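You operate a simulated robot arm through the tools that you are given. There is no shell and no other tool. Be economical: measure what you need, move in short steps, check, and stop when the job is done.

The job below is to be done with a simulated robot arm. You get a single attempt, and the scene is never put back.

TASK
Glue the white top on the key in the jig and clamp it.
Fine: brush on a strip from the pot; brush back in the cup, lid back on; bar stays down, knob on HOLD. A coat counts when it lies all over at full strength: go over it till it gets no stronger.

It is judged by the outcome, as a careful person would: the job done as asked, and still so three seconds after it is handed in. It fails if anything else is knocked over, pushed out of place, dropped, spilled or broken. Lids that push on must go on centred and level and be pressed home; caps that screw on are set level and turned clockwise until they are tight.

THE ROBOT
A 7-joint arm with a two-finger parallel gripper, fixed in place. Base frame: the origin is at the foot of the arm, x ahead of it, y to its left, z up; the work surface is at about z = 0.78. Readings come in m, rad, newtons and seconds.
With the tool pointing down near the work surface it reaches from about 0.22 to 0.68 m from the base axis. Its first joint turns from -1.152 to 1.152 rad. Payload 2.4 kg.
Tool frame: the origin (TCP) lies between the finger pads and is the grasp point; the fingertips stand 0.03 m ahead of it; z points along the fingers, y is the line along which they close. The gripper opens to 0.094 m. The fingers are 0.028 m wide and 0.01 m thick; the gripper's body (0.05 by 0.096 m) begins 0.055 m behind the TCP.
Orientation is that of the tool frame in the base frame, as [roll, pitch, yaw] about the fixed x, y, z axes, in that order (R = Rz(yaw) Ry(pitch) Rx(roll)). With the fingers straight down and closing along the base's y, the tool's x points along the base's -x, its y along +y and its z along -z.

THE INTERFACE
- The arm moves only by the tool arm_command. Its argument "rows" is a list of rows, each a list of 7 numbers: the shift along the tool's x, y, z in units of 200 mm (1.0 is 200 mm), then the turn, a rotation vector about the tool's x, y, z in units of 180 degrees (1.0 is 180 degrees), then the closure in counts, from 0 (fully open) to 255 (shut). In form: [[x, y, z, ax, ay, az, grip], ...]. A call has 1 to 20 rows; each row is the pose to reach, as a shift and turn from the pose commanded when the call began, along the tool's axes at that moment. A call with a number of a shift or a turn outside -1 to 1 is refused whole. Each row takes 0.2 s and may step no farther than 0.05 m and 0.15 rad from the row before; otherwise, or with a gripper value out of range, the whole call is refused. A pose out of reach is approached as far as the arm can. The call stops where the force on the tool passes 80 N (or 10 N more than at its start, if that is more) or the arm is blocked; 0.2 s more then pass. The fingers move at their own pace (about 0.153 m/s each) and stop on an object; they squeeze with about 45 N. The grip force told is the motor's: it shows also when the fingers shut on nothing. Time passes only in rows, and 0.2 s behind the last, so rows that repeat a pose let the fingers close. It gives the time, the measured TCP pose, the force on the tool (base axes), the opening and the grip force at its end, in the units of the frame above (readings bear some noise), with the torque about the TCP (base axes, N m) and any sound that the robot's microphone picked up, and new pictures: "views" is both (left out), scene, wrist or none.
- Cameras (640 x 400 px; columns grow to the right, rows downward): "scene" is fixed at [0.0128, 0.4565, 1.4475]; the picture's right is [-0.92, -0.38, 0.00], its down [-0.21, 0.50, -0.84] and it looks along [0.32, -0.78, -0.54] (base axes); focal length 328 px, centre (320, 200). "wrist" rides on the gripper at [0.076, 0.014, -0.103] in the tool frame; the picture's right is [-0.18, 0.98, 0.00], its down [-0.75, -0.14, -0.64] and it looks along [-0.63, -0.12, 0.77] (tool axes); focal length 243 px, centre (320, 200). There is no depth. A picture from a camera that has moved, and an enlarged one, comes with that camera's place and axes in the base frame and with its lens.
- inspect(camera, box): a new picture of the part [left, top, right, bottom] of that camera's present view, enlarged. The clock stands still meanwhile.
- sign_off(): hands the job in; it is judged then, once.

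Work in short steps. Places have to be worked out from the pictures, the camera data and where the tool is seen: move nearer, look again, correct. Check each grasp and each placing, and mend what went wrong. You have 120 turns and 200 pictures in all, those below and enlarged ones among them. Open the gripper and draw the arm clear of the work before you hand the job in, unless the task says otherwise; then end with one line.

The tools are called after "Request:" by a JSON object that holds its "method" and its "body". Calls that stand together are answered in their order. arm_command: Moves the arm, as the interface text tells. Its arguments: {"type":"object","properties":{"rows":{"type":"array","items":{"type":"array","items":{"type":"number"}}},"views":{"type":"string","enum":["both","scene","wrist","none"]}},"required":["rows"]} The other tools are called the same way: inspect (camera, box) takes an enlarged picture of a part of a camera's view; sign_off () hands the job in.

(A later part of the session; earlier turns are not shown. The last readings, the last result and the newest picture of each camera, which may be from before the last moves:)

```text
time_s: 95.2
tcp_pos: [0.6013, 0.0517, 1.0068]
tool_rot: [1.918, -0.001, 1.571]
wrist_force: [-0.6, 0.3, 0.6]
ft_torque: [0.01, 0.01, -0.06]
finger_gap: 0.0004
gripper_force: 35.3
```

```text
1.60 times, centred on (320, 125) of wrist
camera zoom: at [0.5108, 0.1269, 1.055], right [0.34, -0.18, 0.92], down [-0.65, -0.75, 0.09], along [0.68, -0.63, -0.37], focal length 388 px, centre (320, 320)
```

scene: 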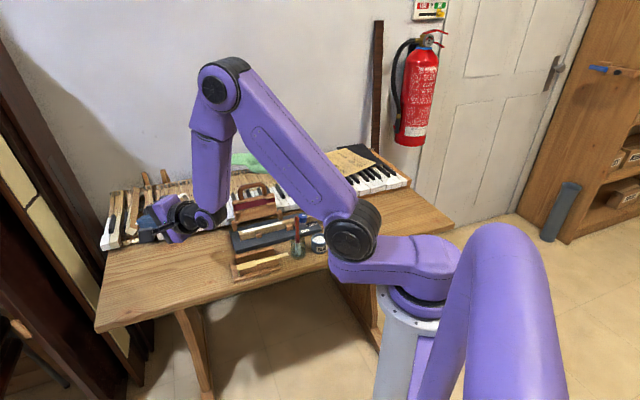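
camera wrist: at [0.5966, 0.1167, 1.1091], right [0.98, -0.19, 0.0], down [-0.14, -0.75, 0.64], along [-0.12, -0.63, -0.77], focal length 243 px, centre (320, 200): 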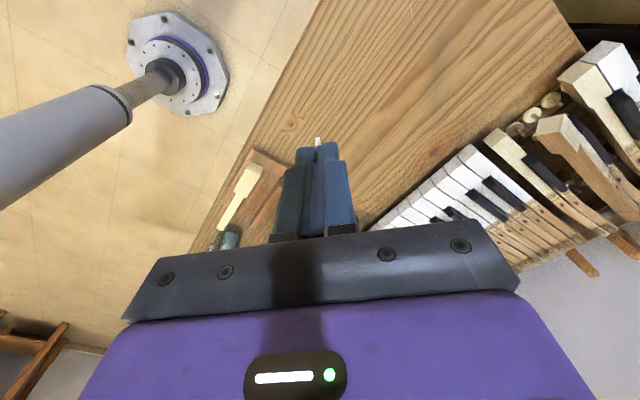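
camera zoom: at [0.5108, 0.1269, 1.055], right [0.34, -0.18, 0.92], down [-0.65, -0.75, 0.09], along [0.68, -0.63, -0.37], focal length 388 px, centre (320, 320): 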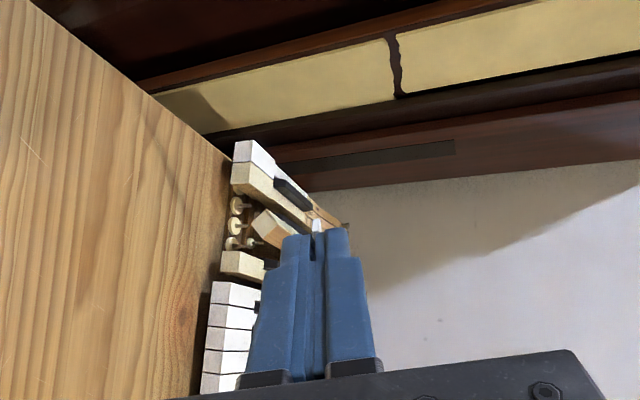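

Piece is in hand. Set tilt to 25° and lower toward the table in steps, to TCP z≈0.83 first.

Request:
{"method": "arm_command", "body": {"rows": [[0, -0.15, 0.055, 0.014, 0, 0, 255], [0, -0.32, 0.116, 0.028, 0, 0, 255], [0, -0.5, 0.182, 0.028, 0, 0, 255], [0, -0.66, 0.24, 0.028, 0, 0, 255], [0, -0.78, 0.284, 0.028, 0, 0, 255], [0, -0.83, 0.302, 0.028, 0, 0, 255], [0, -0.83, 0.302, 0.028, 0, 0, 255]], "views": "scene"}}

Request:
{"method": "inspect", "body": {"camera": "scene", "box": [110, 200, 260, 320]}}

```text
time_s: 96.8
tcp_pos: [0.6022, 0.0499, 0.8297]
tool_rot: [2.007, -0.001, 1.571]
wrist_force: [-0.4, 0.8, 0.1]
ft_torque: [-0.01, -0.03, -0.01]
finger_gap: 0.0008
gripper_force: 35.2
```

scene: 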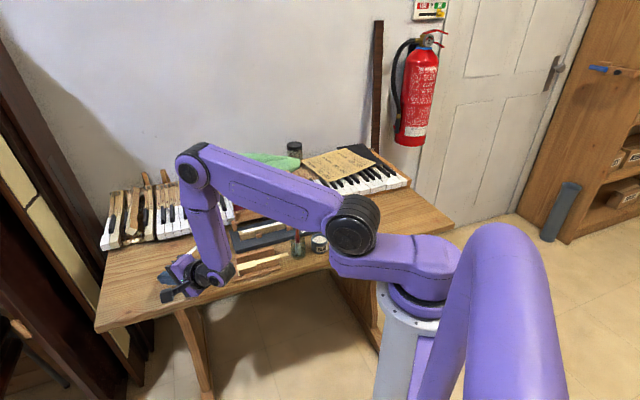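

```text
3.33 times, centred on (185, 260) of scene
camera zoom: at [0.0128, 0.4565, 1.4475], right [-0.92, -0.38, 0.0], down [-0.21, 0.5, -0.84], along [0.32, -0.78, -0.54], focal length 1094 px, centre (770, 0)
```

zoom: 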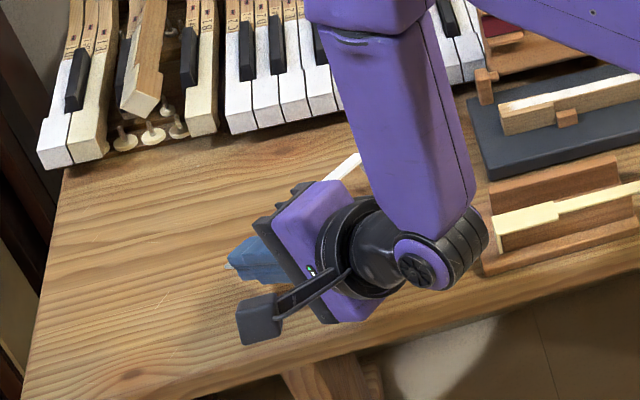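

The piece hangs level toward −y and clear of the rack. Lower further in small steps with force watch.

Request:
{"method": "arm_command", "body": {"rows": [[0, -0.027, 0.0127, 0, 0, 0, 255], [0, -0.045, 0.021, 0, 0, 0, 255], [0, -0.063, 0.0296, 0, 0, 0, 255], [0, -0.063, 0.0296, 0, 0, 0, 255]], "views": "none"}}

Request:
{"method": "inspect", "body": {"camera": "scene", "box": [150, 215, 240, 300]}}

Request:
{"method": "inspect", "body": {"camera": "wrist", "box": [200, 0, 440, 250]}}

```text
time_s: 97.8
tcp_pos: [0.6009, 0.0509, 0.8148]
tool_rot: [2.007, -0.002, 1.571]
wrist_force: [-0.8, -0.1, -0.8]
ft_torque: [0.03, -0.01, -0.01]
finger_gap: 0.0005
gripper_force: 35.4
```

```text
4.71 times, centred on (195, 258) of scene
camera zoom: at [0.0128, 0.4565, 1.4475], right [-0.92, -0.38, 0.0], down [-0.21, 0.5, -0.84], along [0.32, -0.78, -0.54], focal length 1544 px, centre (908, -71)
```

zoom: 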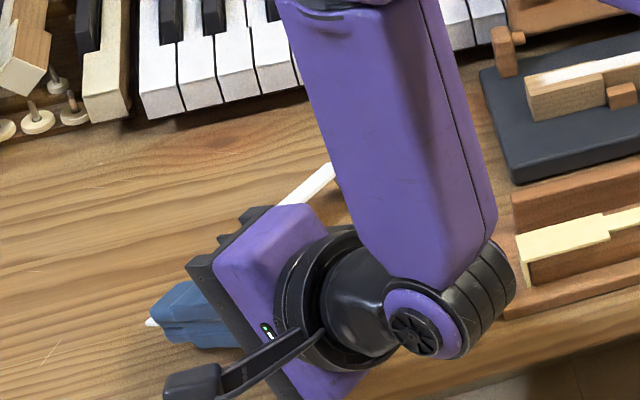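

```text
1.60 times, centred on (320, 125) of wrist
camera zoom: at [0.5153, 0.1264, 0.8721], right [0.42, -0.18, 0.89], down [-0.64, -0.75, 0.14], along [0.64, -0.63, -0.43], focal length 388 px, centre (320, 320)
```

zoom: 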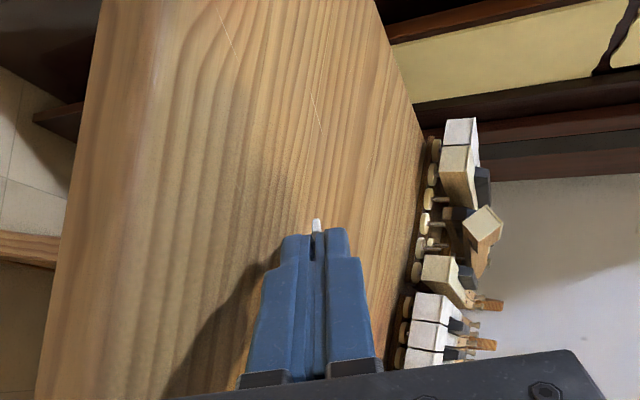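

Request:
{"method": "arm_command", "body": {"rows": [[0, -0.009, 0.004, 0, 0, 0, 255], [0, -0.018, 0.0085, 0, 0, 0, 255], [0, -0.027, 0.0127, 0, 0, 0, 255], [0, -0.036, 0.017, 0, 0, 0, 255]], "views": "none"}}

```text
time_s: 98.8
tcp_pos: [0.5997, 0.0495, 0.8081]
tool_rot: [2.008, -0.001, 1.571]
wrist_force: [0.0, -0.5, 0.0]
ft_torque: [0.02, 0.0, -0.01]
finger_gap: 0.0
gripper_force: 33.7
```

Request:
{"method": "inspect", "body": {"camera": "scene", "box": [150, 215, 240, 300]}}

Request:
{"method": "inspect", "body": {"camera": "wrist", "box": [260, 100, 380, 240]}}

```text
4.71 times, centred on (195, 258) of scene
camera zoom: at [0.0128, 0.4565, 1.4475], right [-0.92, -0.38, 0.0], down [-0.21, 0.5, -0.84], along [0.32, -0.78, -0.54], focal length 1544 px, centre (908, -71)
```

zoom: 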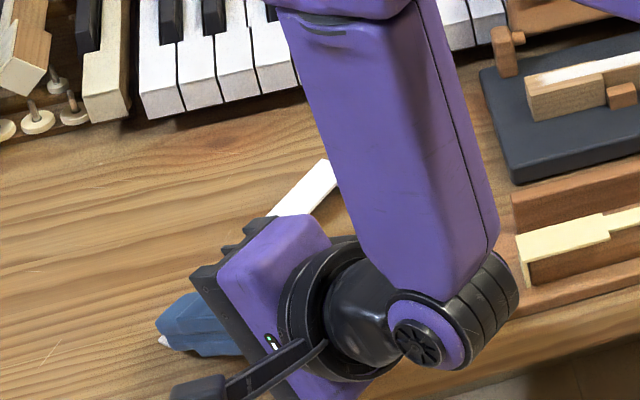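

```text
2.86 times, centred on (320, 170) of wrist
camera zoom: at [0.5154, 0.126, 0.8641], right [0.42, -0.18, 0.89], down [-0.64, -0.75, 0.14], along [0.64, -0.63, -0.43], focal length 693 px, centre (320, 286)
```

zoom: 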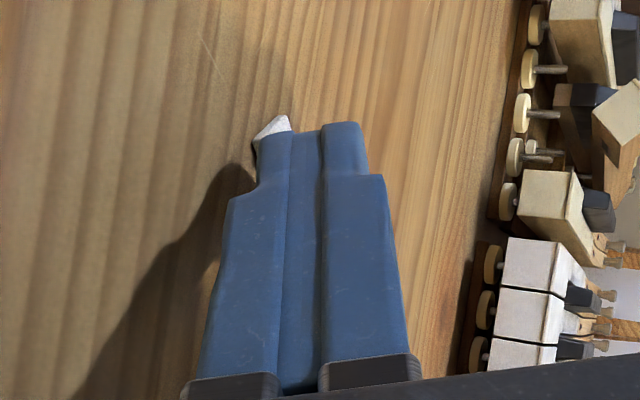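

The piece has slipped down and now lies under the lower finger, apparently flat on the table. Raise the hand straight up and look.

Request:
{"method": "arm_command", "body": {"rows": [[0, 0.09, -0.042, 0, 0, 0, 255], [0, 0.25, -0.117, 0, 0, 0, 255], [0, 0.45, -0.21, 0, 0, 0, 255], [0, 0.65, -0.304, 0, 0, 0, 255], [0, 0.85, -0.4, 0, 0, 0, 255]], "views": "none"}}

Request:
{"method": "inspect", "body": {"camera": "scene", "box": [130, 190, 270, 300]}}

```text
time_s: 100.0
tcp_pos: [0.6002, 0.0497, 0.9971]
tool_rot: [2.008, -0.001, 1.571]
wrist_force: [-0.1, -0.4, 0.3]
ft_torque: [0.01, 0.01, 0.0]
finger_gap: 0.0
gripper_force: 33.2
```

```text
3.64 times, centred on (200, 245) of scene
camera zoom: at [0.0128, 0.4565, 1.4475], right [-0.92, -0.38, 0.0], down [-0.21, 0.5, -0.84], along [0.32, -0.78, -0.54], focal length 1194 px, centre (756, 36)
```

zoom: 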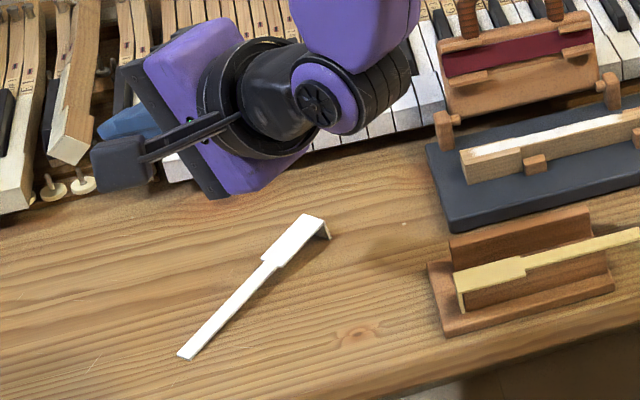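

It lies flat, upper face up, resting on its lip. Rotate the tool back to vertical and move above its head at about (0.624, −0.049).

Request:
{"method": "arm_command", "body": {"rows": [[-0.05, -0.01, 0.02, 0.04, 0, 0, 220], [-0.1, -0.02, 0.04, 0.08, 0, 0, 180], [-0.16, -0.03, 0.06, 0.12, 0, 0, 150], [-0.22, -0.04, 0.08, 0.16, 0, 0, 150], [-0.28, -0.05, 0.1, 0.2, 0, 0, 150], [-0.34, -0.06, 0.12, 0.24, 0, 0, 150], [-0.4, -0.07, 0.14, 0.28, 0, 0, 150], [-0.45, -0.08, 0.16, 0.32, 0, 0, 150], [-0.495, -0.085, 0.172, 0.361, 0, 0, 150], [-0.495, -0.085, 0.172, 0.361, 0, 0, 150]], "views": "wrist"}}

Request:
{"method": "inspect", "body": {"camera": "wrist", "box": [220, 20, 420, 240]}}

```text
time_s: 102.2
tcp_pos: [0.6232, -0.0485, 0.9658]
tool_rot: [-3.14, -0.001, 1.57]
wrist_force: [0.3, 0.6, -0.1]
ft_torque: [0.0, 0.01, -0.02]
finger_gap: 0.0386
gripper_force: 0.1
camera wrist: at [0.6401, 0.0275, 1.0686], right [0.98, -0.18, 0.0], down [-0.14, -0.75, 0.64], along [-0.12, -0.63, -0.77], focal length 243 px, centre (320, 200)
```

wrist: 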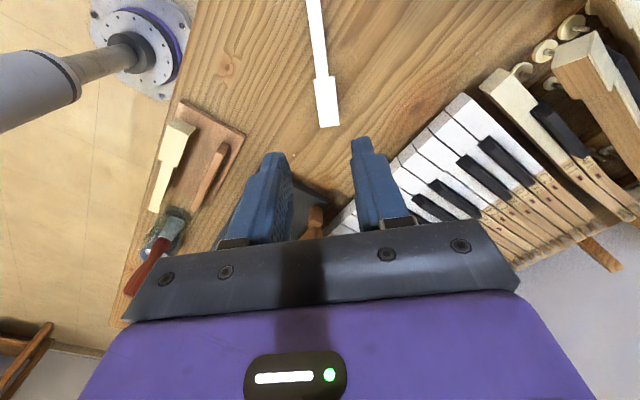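

```text
1.82 times, centred on (320, 130) of wrist
camera zoom: at [0.6401, 0.0275, 1.0686], right [0.98, -0.18, 0.0], down [-0.14, -0.75, 0.64], along [-0.12, -0.63, -0.77], focal length 441 px, centre (320, 327)
```

zoom: 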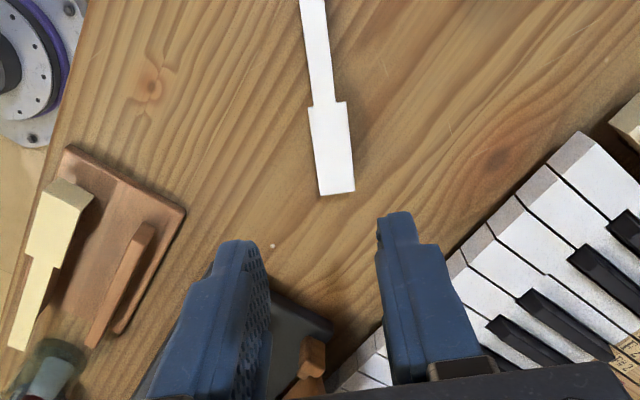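

Piece pose: yaw ≈3° off and pitched ≈6.7° (tail low). Match the tool to it (small turn about z and y) and descend to z≈0.85.

Request:
{"method": "arm_command", "body": {"rows": [[0, 0.01, 0.15, 0, -0.012, 0.006, 150], [-0.005, 0.02, 0.3, 0, -0.025, 0.012, 150], [-0.009, 0.027, 0.45, 0, -0.037, 0.0167, 160], [-0.009, 0.027, 0.579, 0, -0.037, 0.0167, 160], [-0.009, 0.027, 0.579, 0, -0.037, 0.0167, 160]], "views": "none"}}

Request:
{"method": "inspect", "body": {"camera": "wrist", "box": [250, 60, 390, 240]}}

Request:
{"method": "inspect", "body": {"camera": "scene", "box": [150, 200, 250, 290]}}

```text
time_s: 103.4
tcp_pos: [0.6285, -0.0506, 0.8503]
tool_rot: [3.139, 0.115, 1.52]
wrist_force: [-0.9, -0.4, 0.4]
ft_torque: [0.03, -0.03, -0.01]
finger_gap: 0.035
gripper_force: 0.1
```

```text
2.22 times, centred on (320, 150) of wrist
camera zoom: at [0.6487, 0.0367, 0.9431], right [0.97, -0.23, 0.03], down [-0.18, -0.67, 0.72], along [-0.15, -0.71, -0.69], focal length 539 px, centre (320, 311)
```

zoom: 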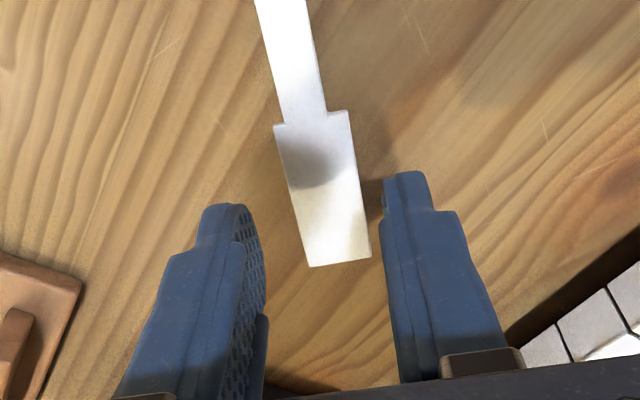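

```text
4.44 times, centred on (200, 245) of scene
camera zoom: at [0.0128, 0.4565, 1.4475], right [-0.92, -0.38, 0.0], down [-0.21, 0.5, -0.84], along [0.32, -0.78, -0.54], focal length 1459 px, centre (853, 0)
```

zoom: 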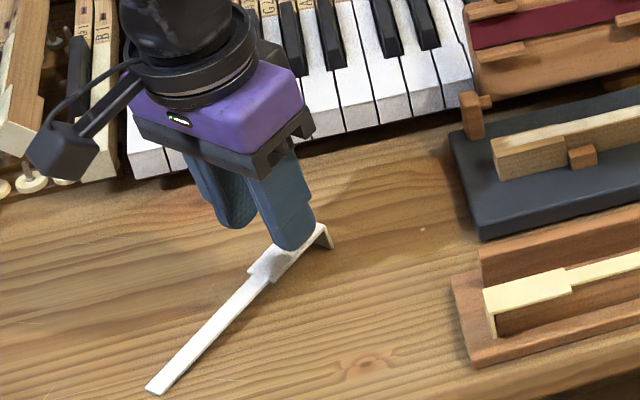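

Aligned within 0.5 mm. Descend 30 mm along the tool axis and close.

Request:
{"method": "arm_command", "body": {"rows": [[0, 0.002, 0.08, 0, 0, 0, 160], [0, 0.002, 0.13, 0, 0, 0, 160], [0, 0.002, 0.15, 0, 0, 0, 160], [0, 0.002, 0.15, 0, 0, 0, 160]], "views": "none"}}

Request:
{"method": "inspect", "body": {"camera": "wrist", "box": [250, 80, 390, 240]}}

Request:
{"method": "inspect", "body": {"camera": "scene", "box": [185, 230, 225, 265]}}

```text
time_s: 104.4
tcp_pos: [0.6293, -0.0532, 0.8204]
tool_rot: [3.138, 0.118, 1.519]
wrist_force: [-0.3, 1.1, -0.4]
ft_torque: [0.04, 0.05, 0.03]
finger_gap: 0.0351
gripper_force: 0.0
```

```text
2.50 times, centred on (320, 160) of wrist
camera zoom: at [0.6496, 0.033, 0.9136], right [0.97, -0.23, 0.03], down [-0.18, -0.67, 0.72], along [-0.15, -0.71, -0.69], focal length 606 px, centre (320, 300)
```

zoom: 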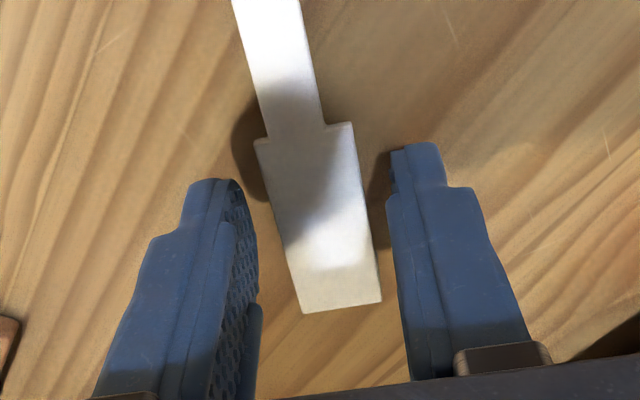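

```text
11.43 times, centred on (205, 248) of scene
camera zoom: at [0.0128, 0.4565, 1.4475], right [-0.92, -0.38, 0.0], down [-0.21, 0.5, -0.84], along [0.32, -0.78, -0.54], focal length 3751 px, centre (1634, -343)
```

zoom: 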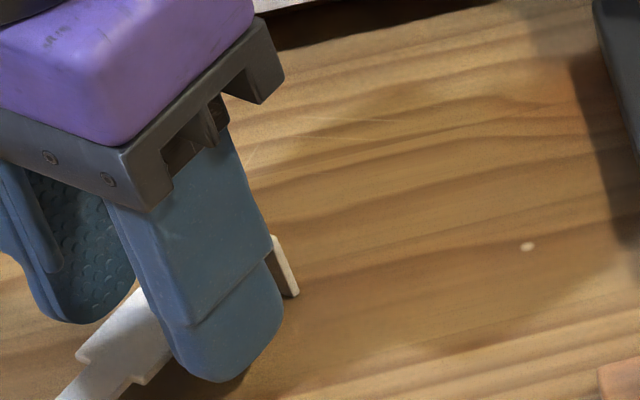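

Engagement slightly deeper than needed; raise 2.5 mm, then close and lift a little.

Request:
{"method": "arm_command", "body": {"rows": [[0, 0.002, -0.0125, 0, 0, 0, 160], [0, 0.002, -0.0125, 0, 0, 0, 200], [0, 0.002, -0.0125, 0, 0, 0, 255], [0, 0.002, -0.0125, 0, 0, 0, 255], [0, 0.002, -0.04, 0, 0, 0, 255], [0, 0.002, -0.1, 0, 0, 0, 255], [0, 0.002, -0.1, 0, 0, 0, 255]], "views": "none"}}

Request:
{"method": "inspect", "body": {"camera": "wrist", "box": [250, 80, 390, 240]}}

Request:
{"method": "inspect", "body": {"camera": "scene", "box": [150, 210, 240, 290]}}

```text
time_s: 106.0
tcp_pos: [0.6295, -0.0513, 0.8402]
tool_rot: [3.138, 0.116, 1.52]
wrist_force: [0.0, -0.1, -0.2]
ft_torque: [-0.02, 0.02, 0.02]
finger_gap: 0.0198
gripper_force: 45.1
```

```text
2.50 times, centred on (320, 160) of wrist
camera zoom: at [0.6504, 0.0356, 0.9332], right [0.97, -0.23, 0.02], down [-0.18, -0.67, 0.72], along [-0.15, -0.71, -0.69], focal length 606 px, centre (320, 300)
```

zoom: 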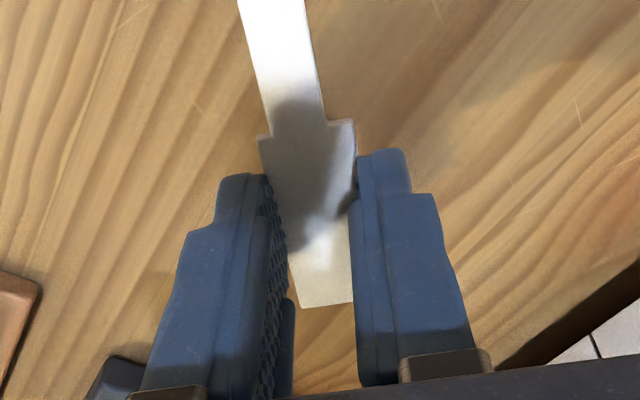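

```text
5.00 times, centred on (195, 250) of scene
camera zoom: at [0.0128, 0.4565, 1.4475], right [-0.92, -0.38, 0.0], down [-0.21, 0.5, -0.84], along [0.32, -0.78, -0.54], focal length 1641 px, centre (945, -50)
```

zoom: 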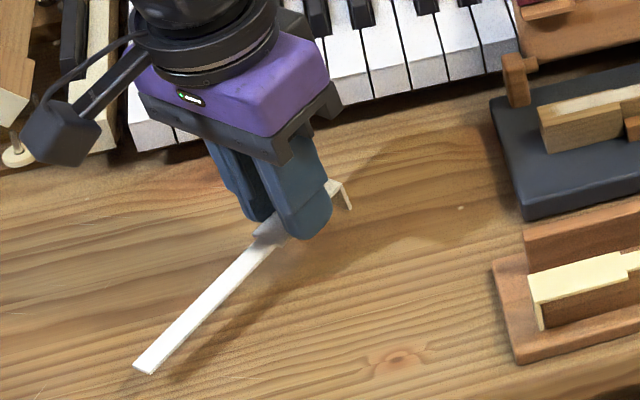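

Held firmly (19.8 mm). Lift and bring the tool back to vertical.

Request:
{"method": "arm_command", "body": {"rows": [[0, 0, -0.2, 0, 0.01, 0, 255], [0, 0, -0.4, 0, 0.02, 0, 255], [0, 0, -0.6, 0, 0.03, 0, 255], [0, 0, -0.75, 0, 0.037, 0, 255], [0, 0, -0.75, 0, 0.037, 0, 255]], "views": "none"}}

```text
time_s: 107.2
tcp_pos: [0.632, -0.0343, 0.989]
tool_rot: [3.137, 0.0, 1.517]
wrist_force: [0.7, 0.2, 0.0]
ft_torque: [-0.03, -0.02, -0.03]
finger_gap: 0.0199
gripper_force: 44.8
```

Now yaw back to the key orientation (−138° about tool z) while moving over the key.

Request:
{"method": "arm_command", "body": {"rows": [[-0.051, -0.029, 0, 0, 0, -0.045, 255], [-0.102, -0.058, 0, 0, 0, -0.09, 255], [-0.154, -0.087, 0, 0, 0, -0.135, 255], [-0.205, -0.116, 0, 0, 0, -0.18, 255], [-0.256, -0.145, 0, 0, 0, -0.225, 255], [-0.307, -0.174, 0, 0, 0, -0.27, 255], [-0.359, -0.203, 0, 0, 0, -0.315, 255], [-0.41, -0.232, 0, 0, 0, -0.36, 255], [-0.461, -0.261, 0, 0, 0, -0.405, 255], [-0.512, -0.29, 0, 0, 0, -0.45, 255], [-0.563, -0.32, 0, 0, 0, -0.495, 255], [-0.615, -0.349, 0, 0, 0, -0.54, 255], [-0.666, -0.378, 0, 0, 0, -0.585, 255], [-0.717, -0.407, 0, 0, 0, -0.63, 255], [-0.768, -0.436, 0, 0, 0, -0.675, 255], [-0.82, -0.465, 0, 0, 0, -0.72, 255], [-0.871, -0.494, 0, 0, 0, -0.767, 255], [-0.871, -0.494, 0.15, 0, 0, -0.767, 255], [-0.871, -0.494, 0.295, 0, 0, -0.767, 255], [-0.871, -0.494, 0.295, 0, 0, -0.767, 255]], "views": "scene"}}

Request:
{"method": "inspect", "body": {"camera": "wrist", "box": [240, 20, 400, 240]}}

```text
time_s: 111.4
tcp_pos: [0.5229, -0.2018, 0.9288]
tool_rot: [-3.139, 0.003, -2.354]
wrist_force: [0.5, -0.3, 0.6]
ft_torque: [0.0, -0.03, -0.01]
finger_gap: 0.0199
gripper_force: 45.3
```

scene: 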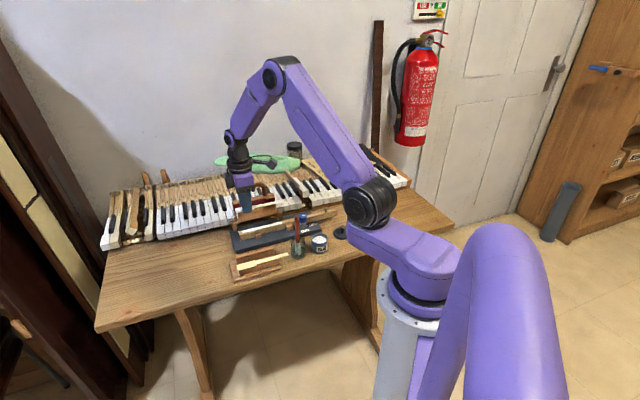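

```text
1.82 times, centred on (320, 130) of wrist
camera zoom: at [0.4601, -0.2459, 1.0314], right [-0.57, 0.82, 0.0], down [0.63, 0.43, 0.64], along [0.53, 0.36, -0.77], focal length 441 px, centre (320, 327)
```

zoom: 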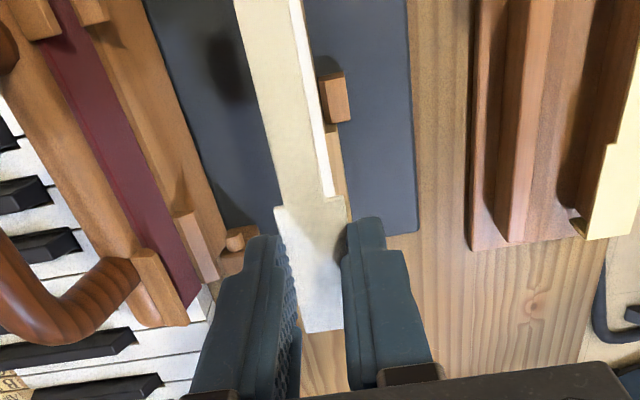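

Piece is centred and straight in hand (front at tool x −30.8 mm). Shift forward ~6 mm and lower so the lip is just above key top height, then check both views.

Request:
{"method": "arm_command", "body": {"rows": [[-0.03, 0, 0.1, 0, 0, 0, 255], [-0.03, 0, 0.22, 0, 0, 0, 255], [-0.03, 0, 0.315, 0, 0, 0, 255], [-0.03, 0, 0.315, 0, 0, 0, 255]], "views": "none"}}

Request:
{"method": "inspect", "body": {"camera": "scene", "box": [239, 222, 257, 244]}}

Request:
{"method": "inspect", "body": {"camera": "wrist", "box": [290, 60, 360, 150]}}

```text
time_s: 112.4
tcp_pos: [0.5278, -0.1989, 0.8651]
tool_rot: [-3.139, 0.002, -2.355]
wrist_force: [0.5, -1.0, -0.1]
ft_torque: [0.01, 0.03, 0.01]
finger_gap: 0.0199
gripper_force: 44.8
```

```text
16.00 times, centred on (248, 233) of scene
camera zoom: at [0.0128, 0.4565, 1.4475], right [-0.92, -0.38, 0.0], down [-0.21, 0.5, -0.84], along [0.32, -0.78, -0.54], focal length 5251 px, centre (1472, -328)
```

zoom: 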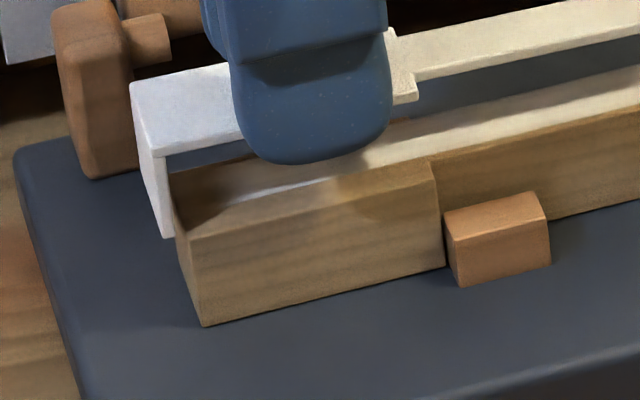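

```text
4.44 times, centred on (325, 105) of wrist
camera zoom: at [0.4649, -0.2423, 0.969], right [-0.57, 0.82, 0.0], down [0.63, 0.43, 0.64], along [0.53, 0.36, -0.76], focal length 1078 px, centre (298, 622)
```

zoom: 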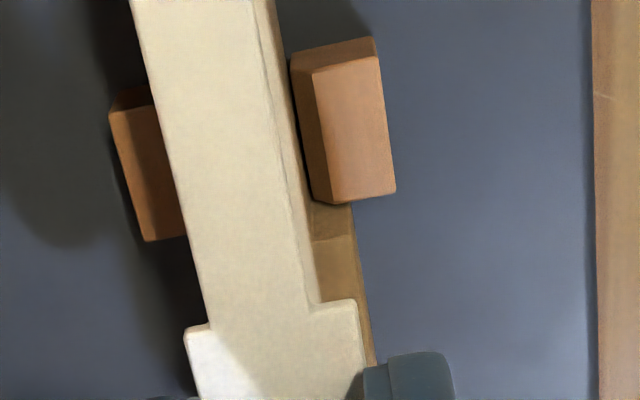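

Lip gap is ~2.7 mm and lateral offset ~0.5 mm. Move back 1.5 mm, +0.5 mm lateral, and lower until the fingertips are just above the key.

Request:
{"method": "arm_command", "body": {"rows": [[0.0075, 0.003, 0, 0, 0, 0, 255], [0.0075, 0.003, 0.03, 0, 0, 0, 255], [0.0075, 0.003, 0.055, 0, 0, 0, 255], [0.0075, 0.003, 0.068, 0, 0, 0, 255], [0.0075, 0.003, 0.068, 0, 0, 0, 255]], "views": "none"}}

Request:
{"method": "inspect", "body": {"camera": "scene", "box": [239, 220, 269, 244]}}

Request:
{"method": "inspect", "body": {"camera": "wrist", "box": [270, 60, 370, 200]}}

```text
time_s: 113.6
tcp_pos: [0.5256, -0.1978, 0.8518]
tool_rot: [-3.139, 0.001, -2.353]
wrist_force: [0.7, 2.3, 0.2]
ft_torque: [0.06, -0.06, 0.0]
finger_gap: 0.0198
gripper_force: 45.0
```

```text
16.00 times, centred on (254, 232) of scene
camera zoom: at [0.0128, 0.4565, 1.4475], right [-0.92, -0.38, 0.0], down [-0.21, 0.5, -0.84], along [0.32, -0.78, -0.54], focal length 5251 px, centre (1376, -312)
```

zoom: 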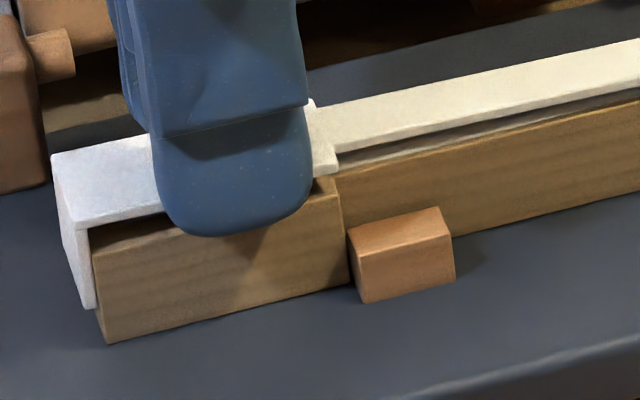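

```text
2.86 times, centred on (320, 130) of wrist
camera zoom: at [0.4634, -0.2428, 0.9557], right [-0.57, 0.82, 0.0], down [0.63, 0.43, 0.64], along [0.53, 0.36, -0.77], focal length 693 px, centre (320, 400)
```

zoom: 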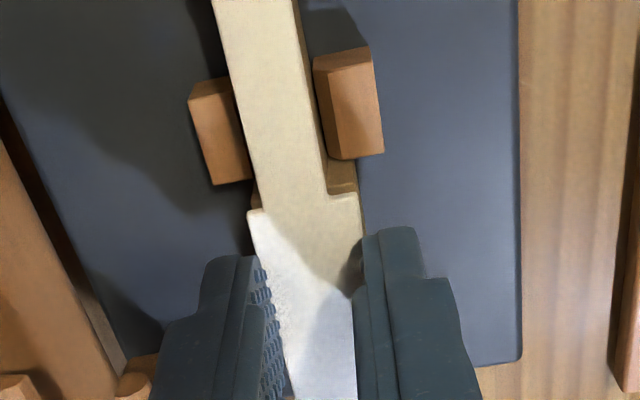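

Very well aligned, lip already over the front and ~3 mm left to seat. Open slightly to let it settle.

Request:
{"method": "arm_command", "body": {"rows": [[0, 0, 0, 0, 0, 0, 200], [0, 0, 0, 0, 0, 0, 190], [0, 0, 0, 0, 0, 0, 175], [0, 0, 0, 0, 0, 0, 168]], "views": "none"}}

Request:
{"method": "inspect", "body": {"camera": "scene", "box": [239, 215, 269, 244]}}

Request:
{"method": "inspect", "body": {"camera": "wrist", "box": [270, 60, 370, 200]}}

```text
time_s: 114.6
tcp_pos: [0.5258, -0.1993, 0.8522]
tool_rot: [-3.14, 0.002, -2.355]
wrist_force: [-0.5, -0.2, -1.2]
ft_torque: [0.02, -0.04, -0.01]
finger_gap: 0.0323
gripper_force: 0.0
```

```text
13.79 times, centred on (254, 230) of scene
camera zoom: at [0.0128, 0.4565, 1.4475], right [-0.92, -0.38, 0.0], down [-0.21, 0.5, -0.84], along [0.32, -0.78, -0.54], focal length 4527 px, centre (1230, -207)
```

zoom: 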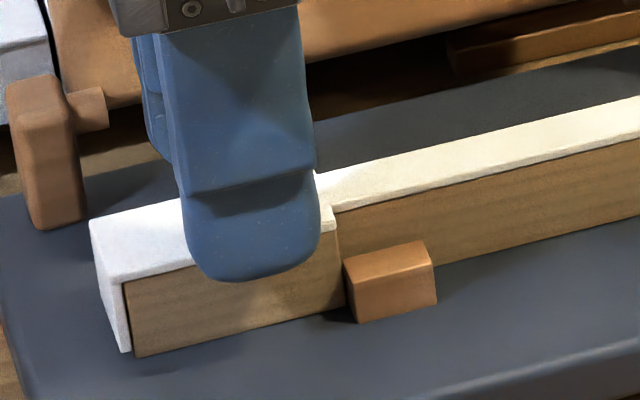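

```text
2.86 times, centred on (320, 130) of wrist
camera zoom: at [0.4633, -0.2429, 0.9558], right [-0.57, 0.82, 0.0], down [0.63, 0.43, 0.64], along [0.53, 0.36, -0.77], focal length 693 px, centre (320, 400)
```

zoom: 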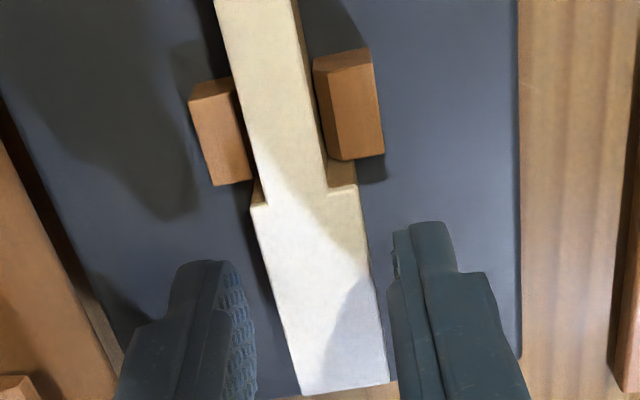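

The top dropped flat and square onto the key, lip against the front. Raise and view the whole, then study the bar.

Request:
{"method": "arm_command", "body": {"rows": [[0, 0, -0.15, 0, 0, 0, 168], [0, 0, -0.4, 0, 0, 0, 168], [0.1, 0, -0.6, 0, 0, 0, 168], [0.3, 0, -0.7, 0, 0, 0, 168], [0.45, 0.1, -0.75, 0, 0, 0, 168], [0.45, 0.1, -0.75, 0, 0, 0, 168]], "views": "wrist"}}

Request:
{"method": "inspect", "body": {"camera": "scene", "box": [225, 175, 315, 250]}}

Request:
{"method": "inspect", "body": {"camera": "wrist", "box": [150, 20, 350, 240]}}

```text
time_s: 116.0
tcp_pos: [0.4474, -0.2483, 1.0012]
tool_rot: [-3.141, 0.002, -2.355]
wrist_force: [-0.3, 0.1, 0.2]
ft_torque: [0.0, 0.06, 0.0]
finger_gap: 0.032
gripper_force: 0.0
camera wrist: at [0.385, -0.2928, 1.1045], right [-0.57, 0.82, 0.0], down [0.63, 0.43, 0.64], along [0.53, 0.36, -0.77], focal length 243 px, centre (320, 200)
```

wrist: 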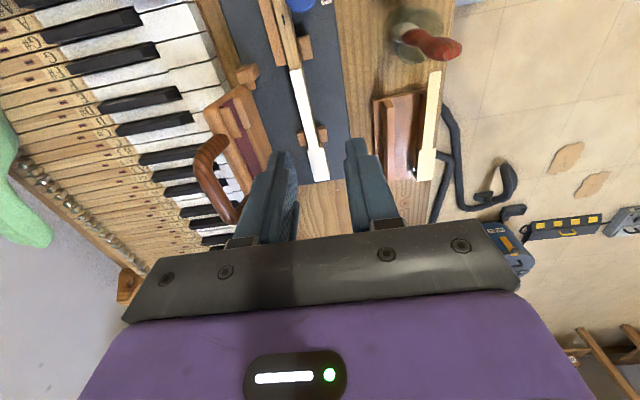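

```text
5.33 times, centred on (270, 212) of scene
camera zoom: at [0.0128, 0.4565, 1.4475], right [-0.92, -0.38, 0.0], down [-0.21, 0.5, -0.84], along [0.32, -0.78, -0.54], focal length 1750 px, centre (587, 133)
```

zoom: 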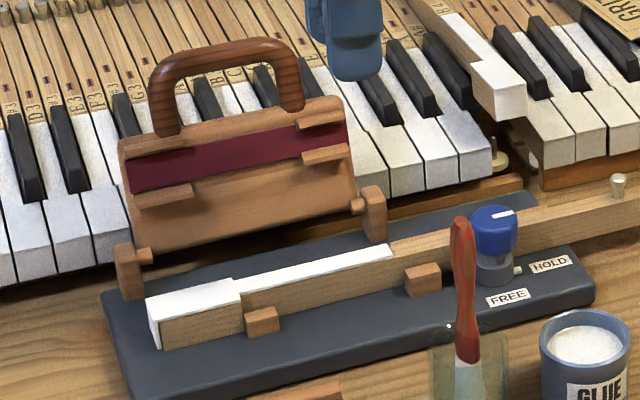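

```text
1.82 times, centred on (250, 130) of wrist
camera zoom: at [0.385, -0.2928, 1.1045], right [-0.57, 0.82, 0.0], down [0.63, 0.43, 0.64], along [0.53, 0.36, -0.77], focal length 441 px, centre (447, 327)
```

zoom: 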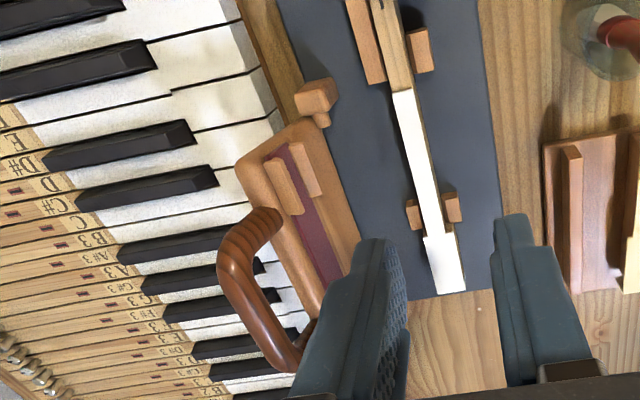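

The top is seated. Next, the knob: hover above it (≈(0.386, −0.309)) to align before turning it to FREE.

Request:
{"method": "arm_command", "body": {"rows": [[0.12, 0, 0, 0, 0, 0, 133], [0.25, 0, 0.05, 0, 0, 0, 133], [0.38, 0.0, 0.15, 0, 0, 0, 133], [0.4315, 0.0, 0.3, 0, 0, 0, 133], [0.4315, 0.0, 0.406, 0, 0, 0, 133], [0.4315, 0.0, 0.406, 0, 0, 0, 133]], "views": "none"}}

Request:
{"method": "inspect", "body": {"camera": "wrist", "box": [250, 50, 390, 240]}}

```text
time_s: 117.4
tcp_pos: [0.3865, -0.3094, 0.9208]
tool_rot: [-3.141, 0.002, -2.354]
wrist_force: [0.2, -0.2, 0.6]
ft_torque: [0.0, 0.02, 0.04]
finger_gap: 0.0453
gripper_force: 0.2
```

```text
2.11 times, centred on (320, 145) of wrist
camera zoom: at [0.3239, -0.3538, 1.0236], right [-0.57, 0.82, 0.0], down [0.63, 0.43, 0.64], along [0.53, 0.36, -0.77], focal length 511 px, centre (320, 316)
```

zoom: 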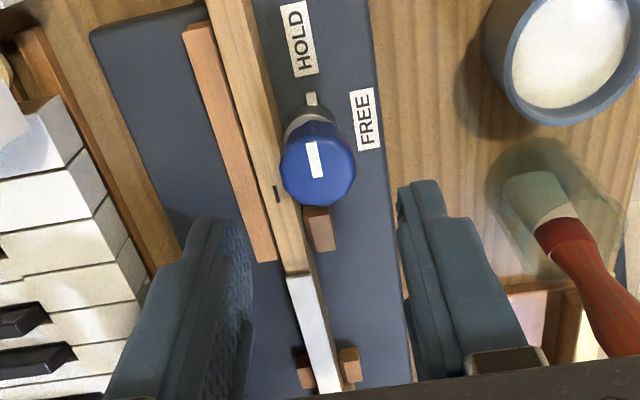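

Knob is centred. Lower to z≈0.859 (tips above the key), grip it.

Request:
{"method": "arm_command", "body": {"rows": [[0, -0.003, 0.1, 0, 0, 0, 133], [0, -0.003, 0.22, 0, 0, 0, 133], [0, -0.003, 0.31, 0, 0, 0, 133], [0, -0.003, 0.31, 0, 0, 0, 190], [0, -0.003, 0.31, 0, 0, 0, 255], [0, -0.003, 0.31, 0, 0, 0, 255]], "views": "none"}}

Request:
{"method": "inspect", "body": {"camera": "scene", "box": [270, 180, 340, 250]}}

```text
time_s: 118.8
tcp_pos: [0.3888, -0.3106, 0.8608]
tool_rot: [-3.136, 0.002, -2.354]
wrist_force: [0.8, 0.1, 7.5]
ft_torque: [0.04, -0.06, -0.02]
finger_gap: 0.028
gripper_force: 45.5
```

```text
5.71 times, centred on (305, 215) of scene
camera zoom: at [0.0127, 0.4566, 1.4475], right [-0.92, -0.38, 0.0], down [-0.21, 0.5, -0.84], along [0.32, -0.78, -0.54], focal length 1876 px, centre (406, 114)
```

zoom: 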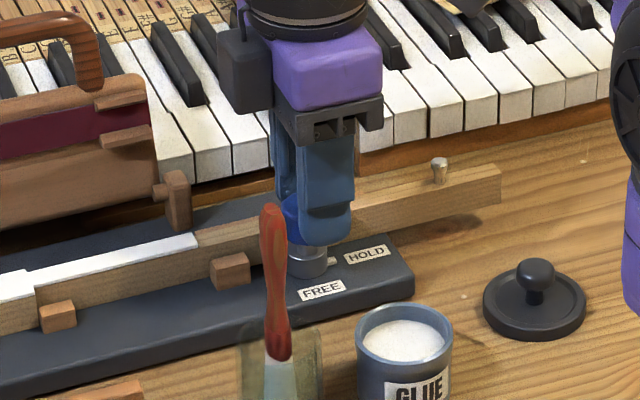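

Gripped (28 mm). Turn 90° clockwise (as seen from above) to FREE.

Request:
{"method": "arm_command", "body": {"rows": [[0, 0, 0, 0, 0, 0.045, 255], [0, 0, 0, 0, 0, 0.09, 255], [0, 0, 0, 0, 0, 0.135, 255], [0, 0, 0, 0, 0, 0.18, 255], [0, 0, 0, 0, 0, 0.225, 255], [0, 0, 0, 0, 0, 0.27, 255], [0, 0, 0, 0, 0, 0.315, 255], [0, 0, 0, 0, 0, 0.36, 255], [0, 0, 0, 0, 0, 0.405, 255], [0, 0, 0, 0, 0, 0.45, 255], [0, 0, 0, 0, 0, 0.5, 255], [0, 0, 0, 0, 0, 0.5, 255]], "views": "none"}}

Request:
{"method": "inspect", "body": {"camera": "scene", "box": [225, 170, 345, 260]}}

```text
refused: row 11 steps farther than a row can; nothing moved
```

```text
4.44 times, centred on (285, 215) of scene
camera zoom: at [0.0127, 0.4566, 1.4475], right [-0.92, -0.38, 0.0], down [-0.21, 0.5, -0.84], along [0.32, -0.78, -0.54], focal length 1459 px, centre (476, 133)
```

zoom: 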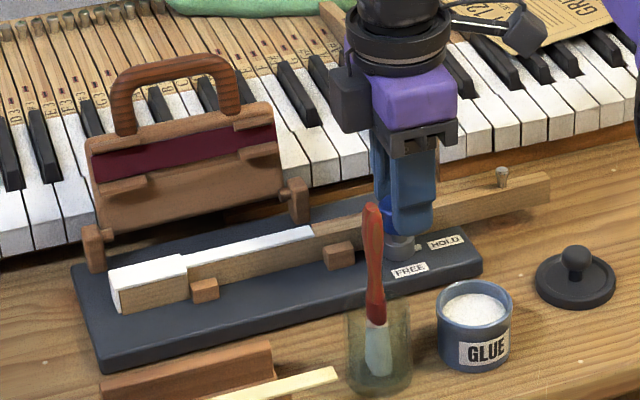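

The last step was too big; resend with finer steps.

Request:
{"method": "arm_command", "body": {"rows": [[0, 0, 0, 0, 0, 0.04, 255], [0, 0, 0, 0, 0, 0.08, 255], [0, 0, 0, 0, 0, 0.12, 255], [0, 0, 0, 0, 0, 0.16, 255], [0, 0, 0, 0, 0, 0.2, 255], [0, 0, 0, 0, 0, 0.24, 255], [0, 0, 0, 0, 0, 0.28, 255], [0, 0, 0, 0, 0, 0.32, 255], [0, 0, 0, 0, 0, 0.36, 255], [0, 0, 0, 0, 0, 0.4, 255], [0, 0, 0, 0, 0, 0.44, 255], [0, 0, 0, 0, 0, 0.48, 255], [0, 0, 0, 0, 0, 0.5, 255], [0, 0, 0, 0, 0, 0.5, 255]], "views": "none"}}

Request:
{"method": "inspect", "body": {"camera": "scene", "box": [225, 170, 345, 260]}}

```text
time_s: 121.8
tcp_pos: [0.3883, -0.3058, 0.8594]
tool_rot: [3.14, -0.003, 2.363]
wrist_force: [4.5, 37.0, 29.6]
ft_torque: [0.75, -0.19, 0.05]
finger_gap: 0.028
gripper_force: 44.9
```

```text
4.44 times, centred on (285, 215) of scene
camera zoom: at [0.0125, 0.4577, 1.4471], right [-0.92, -0.38, 0.0], down [-0.21, 0.5, -0.84], along [0.32, -0.78, -0.54], focal length 1459 px, centre (476, 133)
```

zoom: 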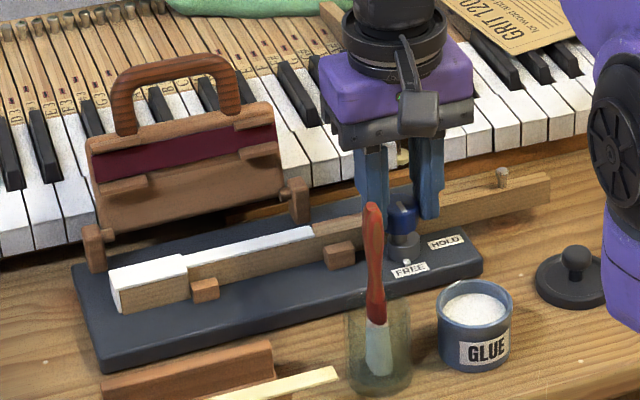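

The index pin now points to FREE. Release and rise, and turn back to normal yaw.

Request:
{"method": "arm_command", "body": {"rows": [[0, 0, 0, 0, 0, 0, 200], [0, 0, 0, 0, 0, 0, 133], [0, 0, -0.1, 0, 0, 0, 133], [0, 0, -0.3, 0, 0, 0, 133], [0, 0, -0.5, 0, 0, -0.04, 133], [0, 0, -0.6, 0, 0, -0.08, 133], [0, 0, -0.6, 0, 0, -0.12, 133], [0, 0, -0.6, 0, 0, -0.16, 133], [0, 0, -0.6, 0, 0, -0.2, 133], [0, 0, -0.6, 0, 0, -0.24, 133], [0, 0, -0.6, 0, 0, -0.28, 133], [0, 0, -0.6, 0, 0, -0.32, 133], [0, 0, -0.6, 0, 0, -0.36, 133], [0, 0, -0.6, 0, 0, -0.4, 133], [0, 0, -0.6, 0, 0, -0.44, 133], [0, 0, -0.6, 0, 0, -0.48, 133], [0, 0, -0.6, 0, 0, -0.5, 133], [0, 0, -0.6, 0, 0, -0.5, 133]], "views": "none"}}

Request:
{"method": "inspect", "body": {"camera": "scene", "box": [225, 165, 345, 255]}}

Request:
{"method": "inspect", "body": {"camera": "wrist", "box": [200, 20, 400, 240]}}

```text
time_s: 125.6
tcp_pos: [0.3875, -0.3097, 0.9797]
tool_rot: [-3.141, 0.002, -2.352]
wrist_force: [-0.2, -0.5, -0.6]
ft_torque: [0.01, 0.01, 0.0]
finger_gap: 0.0449
gripper_force: 0.1
```

```text
4.44 times, centred on (285, 210) of scene
camera zoom: at [0.0128, 0.4565, 1.4475], right [-0.92, -0.38, 0.0], down [-0.21, 0.5, -0.84], along [0.32, -0.78, -0.54], focal length 1459 px, centre (476, 156)
```

zoom: 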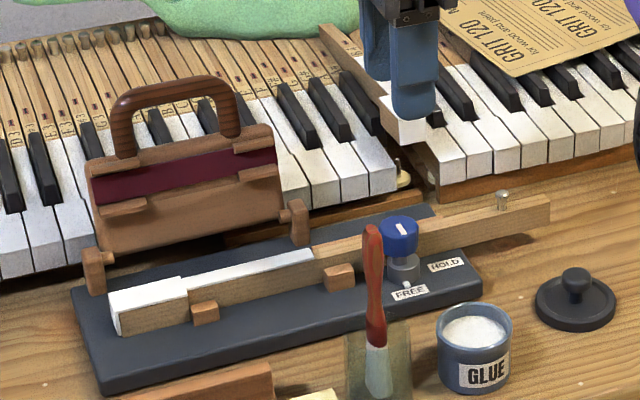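

```text
1.82 times, centred on (300, 130) of wrist
camera zoom: at [0.3249, -0.3543, 1.082], right [-0.57, 0.82, 0.0], down [0.63, 0.44, 0.64], along [0.53, 0.36, -0.77], focal length 441 px, centre (356, 327)
```

zoom: 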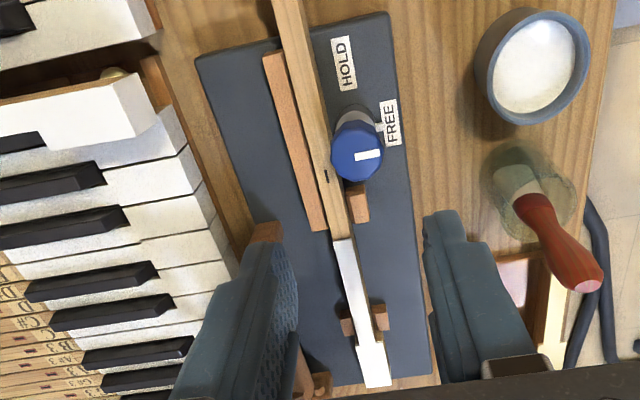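

Knob is on FREE; bar remains leaning back. Move above the handle rung (≈(0.559, −0.302, 0.923)) to cage it between the fingers.

Request:
{"method": "arm_command", "body": {"rows": [[-0.1, -0.1, -0.12, 0, 0, 0, 174], [-0.23, -0.21, -0.12, 0, 0, 0, 174], [-0.37, -0.33, -0.12, 0, 0, 0, 174], [-0.5, -0.45, -0.12, 0, 0, 0, 174], [-0.6335, -0.579, -0.12, 0, 0, 0, 174], [-0.6335, -0.579, -0.12, 0, 0, 0, 174]], "views": "none"}}

Request:
{"method": "inspect", "body": {"camera": "wrist", "box": [220, 40, 420, 240]}}

Request:
{"method": "inspect", "body": {"camera": "scene", "box": [215, 140, 305, 240]}}

```text
time_s: 127.0
tcp_pos: [0.5594, -0.3019, 1.0041]
tool_rot: [-3.139, 0.001, -2.357]
wrist_force: [-0.2, -0.1, 0.9]
ft_torque: [0.0, 0.01, 0.0]
finger_gap: 0.03
gripper_force: 0.0
```

```text
2.00 times, centred on (320, 140) of wrist
camera zoom: at [0.4967, -0.3453, 1.1074], right [-0.57, 0.82, 0.0], down [0.63, 0.43, 0.64], along [0.53, 0.36, -0.77], focal length 485 px, centre (320, 320)
```

zoom: 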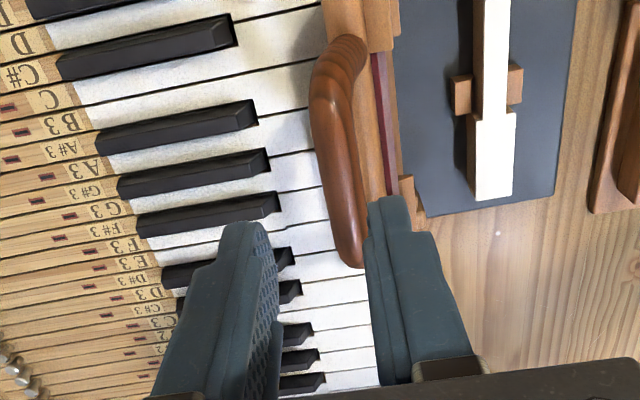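

```text
4.00 times, centred on (260, 190) of scene
camera zoom: at [0.0128, 0.4565, 1.4475], right [-0.92, -0.38, 0.0], down [-0.21, 0.5, -0.84], along [0.32, -0.78, -0.54], focal length 1313 px, centre (560, 240)
```

zoom: 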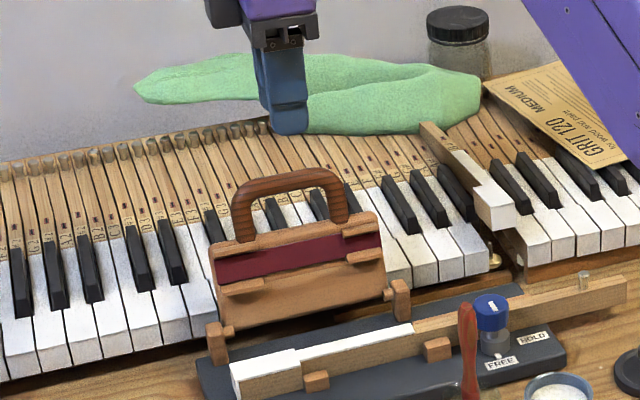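

Rung is ~8 mm toward +y. Correct and lower so fingers straddle it (TCP ≈0.936).

Request:
{"method": "arm_command", "body": {"rows": [[0, 0.04, 0.1, 0, 0, 0, 174], [0, 0.04, 0.2, 0, 0, 0, 174], [0, 0.04, 0.3, 0, 0, 0, 174], [0, 0.04, 0.34, 0, 0, 0, 174], [0, 0.04, 0.34, 0, 0, 0, 174]], "views": "none"}}

Request:
{"method": "inspect", "body": {"camera": "wrist", "box": [220, 40, 420, 240]}}

Request:
{"method": "inspect", "body": {"camera": "scene", "box": [215, 150, 305, 240]}}

```text
time_s: 128.2
tcp_pos: [0.554, -0.2978, 0.9368]
tool_rot: [-3.14, 0.001, -2.355]
wrist_force: [-0.1, 0.3, -0.4]
ft_torque: [0.01, 0.01, -0.01]
finger_gap: 0.0298
gripper_force: 0.0
```

```text
2.00 times, centred on (320, 140) of wrist
camera zoom: at [0.4906, -0.3407, 1.0389], right [-0.57, 0.82, 0.0], down [0.63, 0.43, 0.64], along [0.53, 0.36, -0.77], focal length 485 px, centre (320, 320)
```

zoom: 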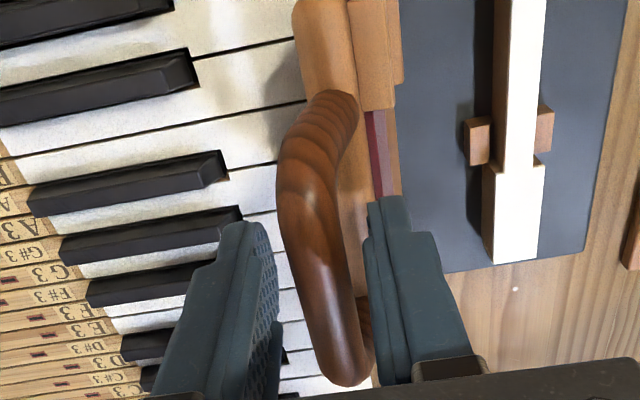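

```text
4.44 times, centred on (260, 195) of scene
camera zoom: at [0.0128, 0.4565, 1.4475], right [-0.92, -0.38, 0.0], down [-0.21, 0.5, -0.84], along [0.32, -0.78, -0.54], focal length 1459 px, centre (587, 222)
```

zoom: 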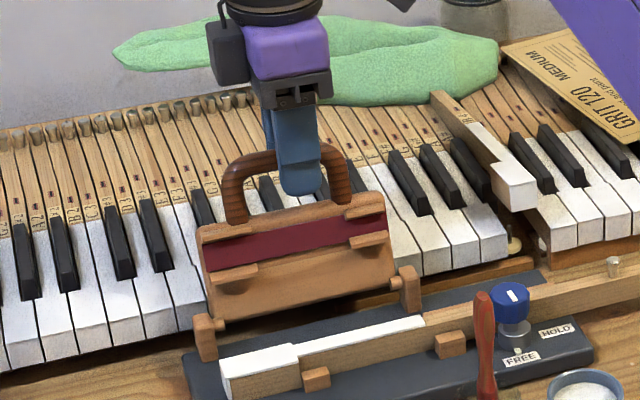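

Fingers straddle the rung; shift 14 mm toward the handle's middle, narrow the cage, and swing the bar forward along its arc (first to ~40° past vertical).

Request:
{"method": "arm_command", "body": {"rows": [[-0.07, 0, 0, 0, 0, 0, 174], [-0.07, 0, 0, 0, 0, 0, 206], [-0.07, 0.05, -0.02, 0, 0, 0, 206], [-0.07, 0.089, -0.036, 0, 0, 0, 206], [-0.07, 0.183, -0.056, 0, 0, 0, 206], [-0.07, 0.279, -0.059, 0, 0, 0, 206], [-0.07, 0.374, -0.046, 0, 0, 0, 206], [-0.07, 0.465, -0.0165, 0, 0, 0, 206], [-0.07, 0.55, 0.0285, 0, 0, 0, 206], [-0.07, 0.604, 0.0685, 0, 0, 0, 206]], "views": "none"}}

Request:
{"method": "inspect", "body": {"camera": "scene", "box": [215, 150, 315, 250]}}

Request:
{"method": "inspect", "body": {"camera": "wrist", "box": [220, 40, 420, 240]}}

```text
time_s: 130.4
tcp_pos: [0.4764, -0.2013, 0.9232]
tool_rot: [-3.141, 0.0, -2.355]
wrist_force: [0.2, 0.0, 0.3]
ft_torque: [0.03, 0.04, 0.01]
finger_gap: 0.0186
gripper_force: 0.5
```

```text
4.00 times, centred on (265, 200) of scene
camera zoom: at [0.0127, 0.4565, 1.4475], right [-0.92, -0.38, 0.0], down [-0.21, 0.5, -0.84], along [0.32, -0.78, -0.54], focal length 1313 px, centre (540, 200)
```

zoom: 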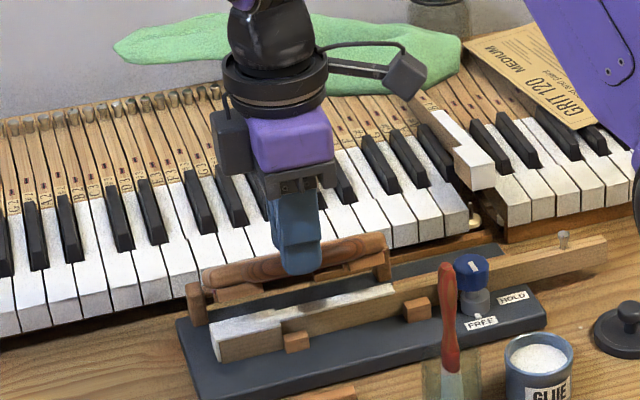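

```text
2.00 times, centred on (320, 140) of wrist
camera zoom: at [0.4154, -0.2446, 1.0251], right [-0.57, 0.82, 0.0], down [0.63, 0.43, 0.64], along [0.53, 0.36, -0.77], focal length 485 px, centre (320, 320)
```

zoom: 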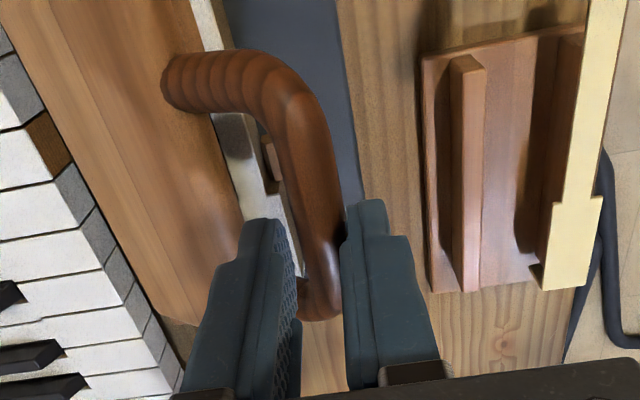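

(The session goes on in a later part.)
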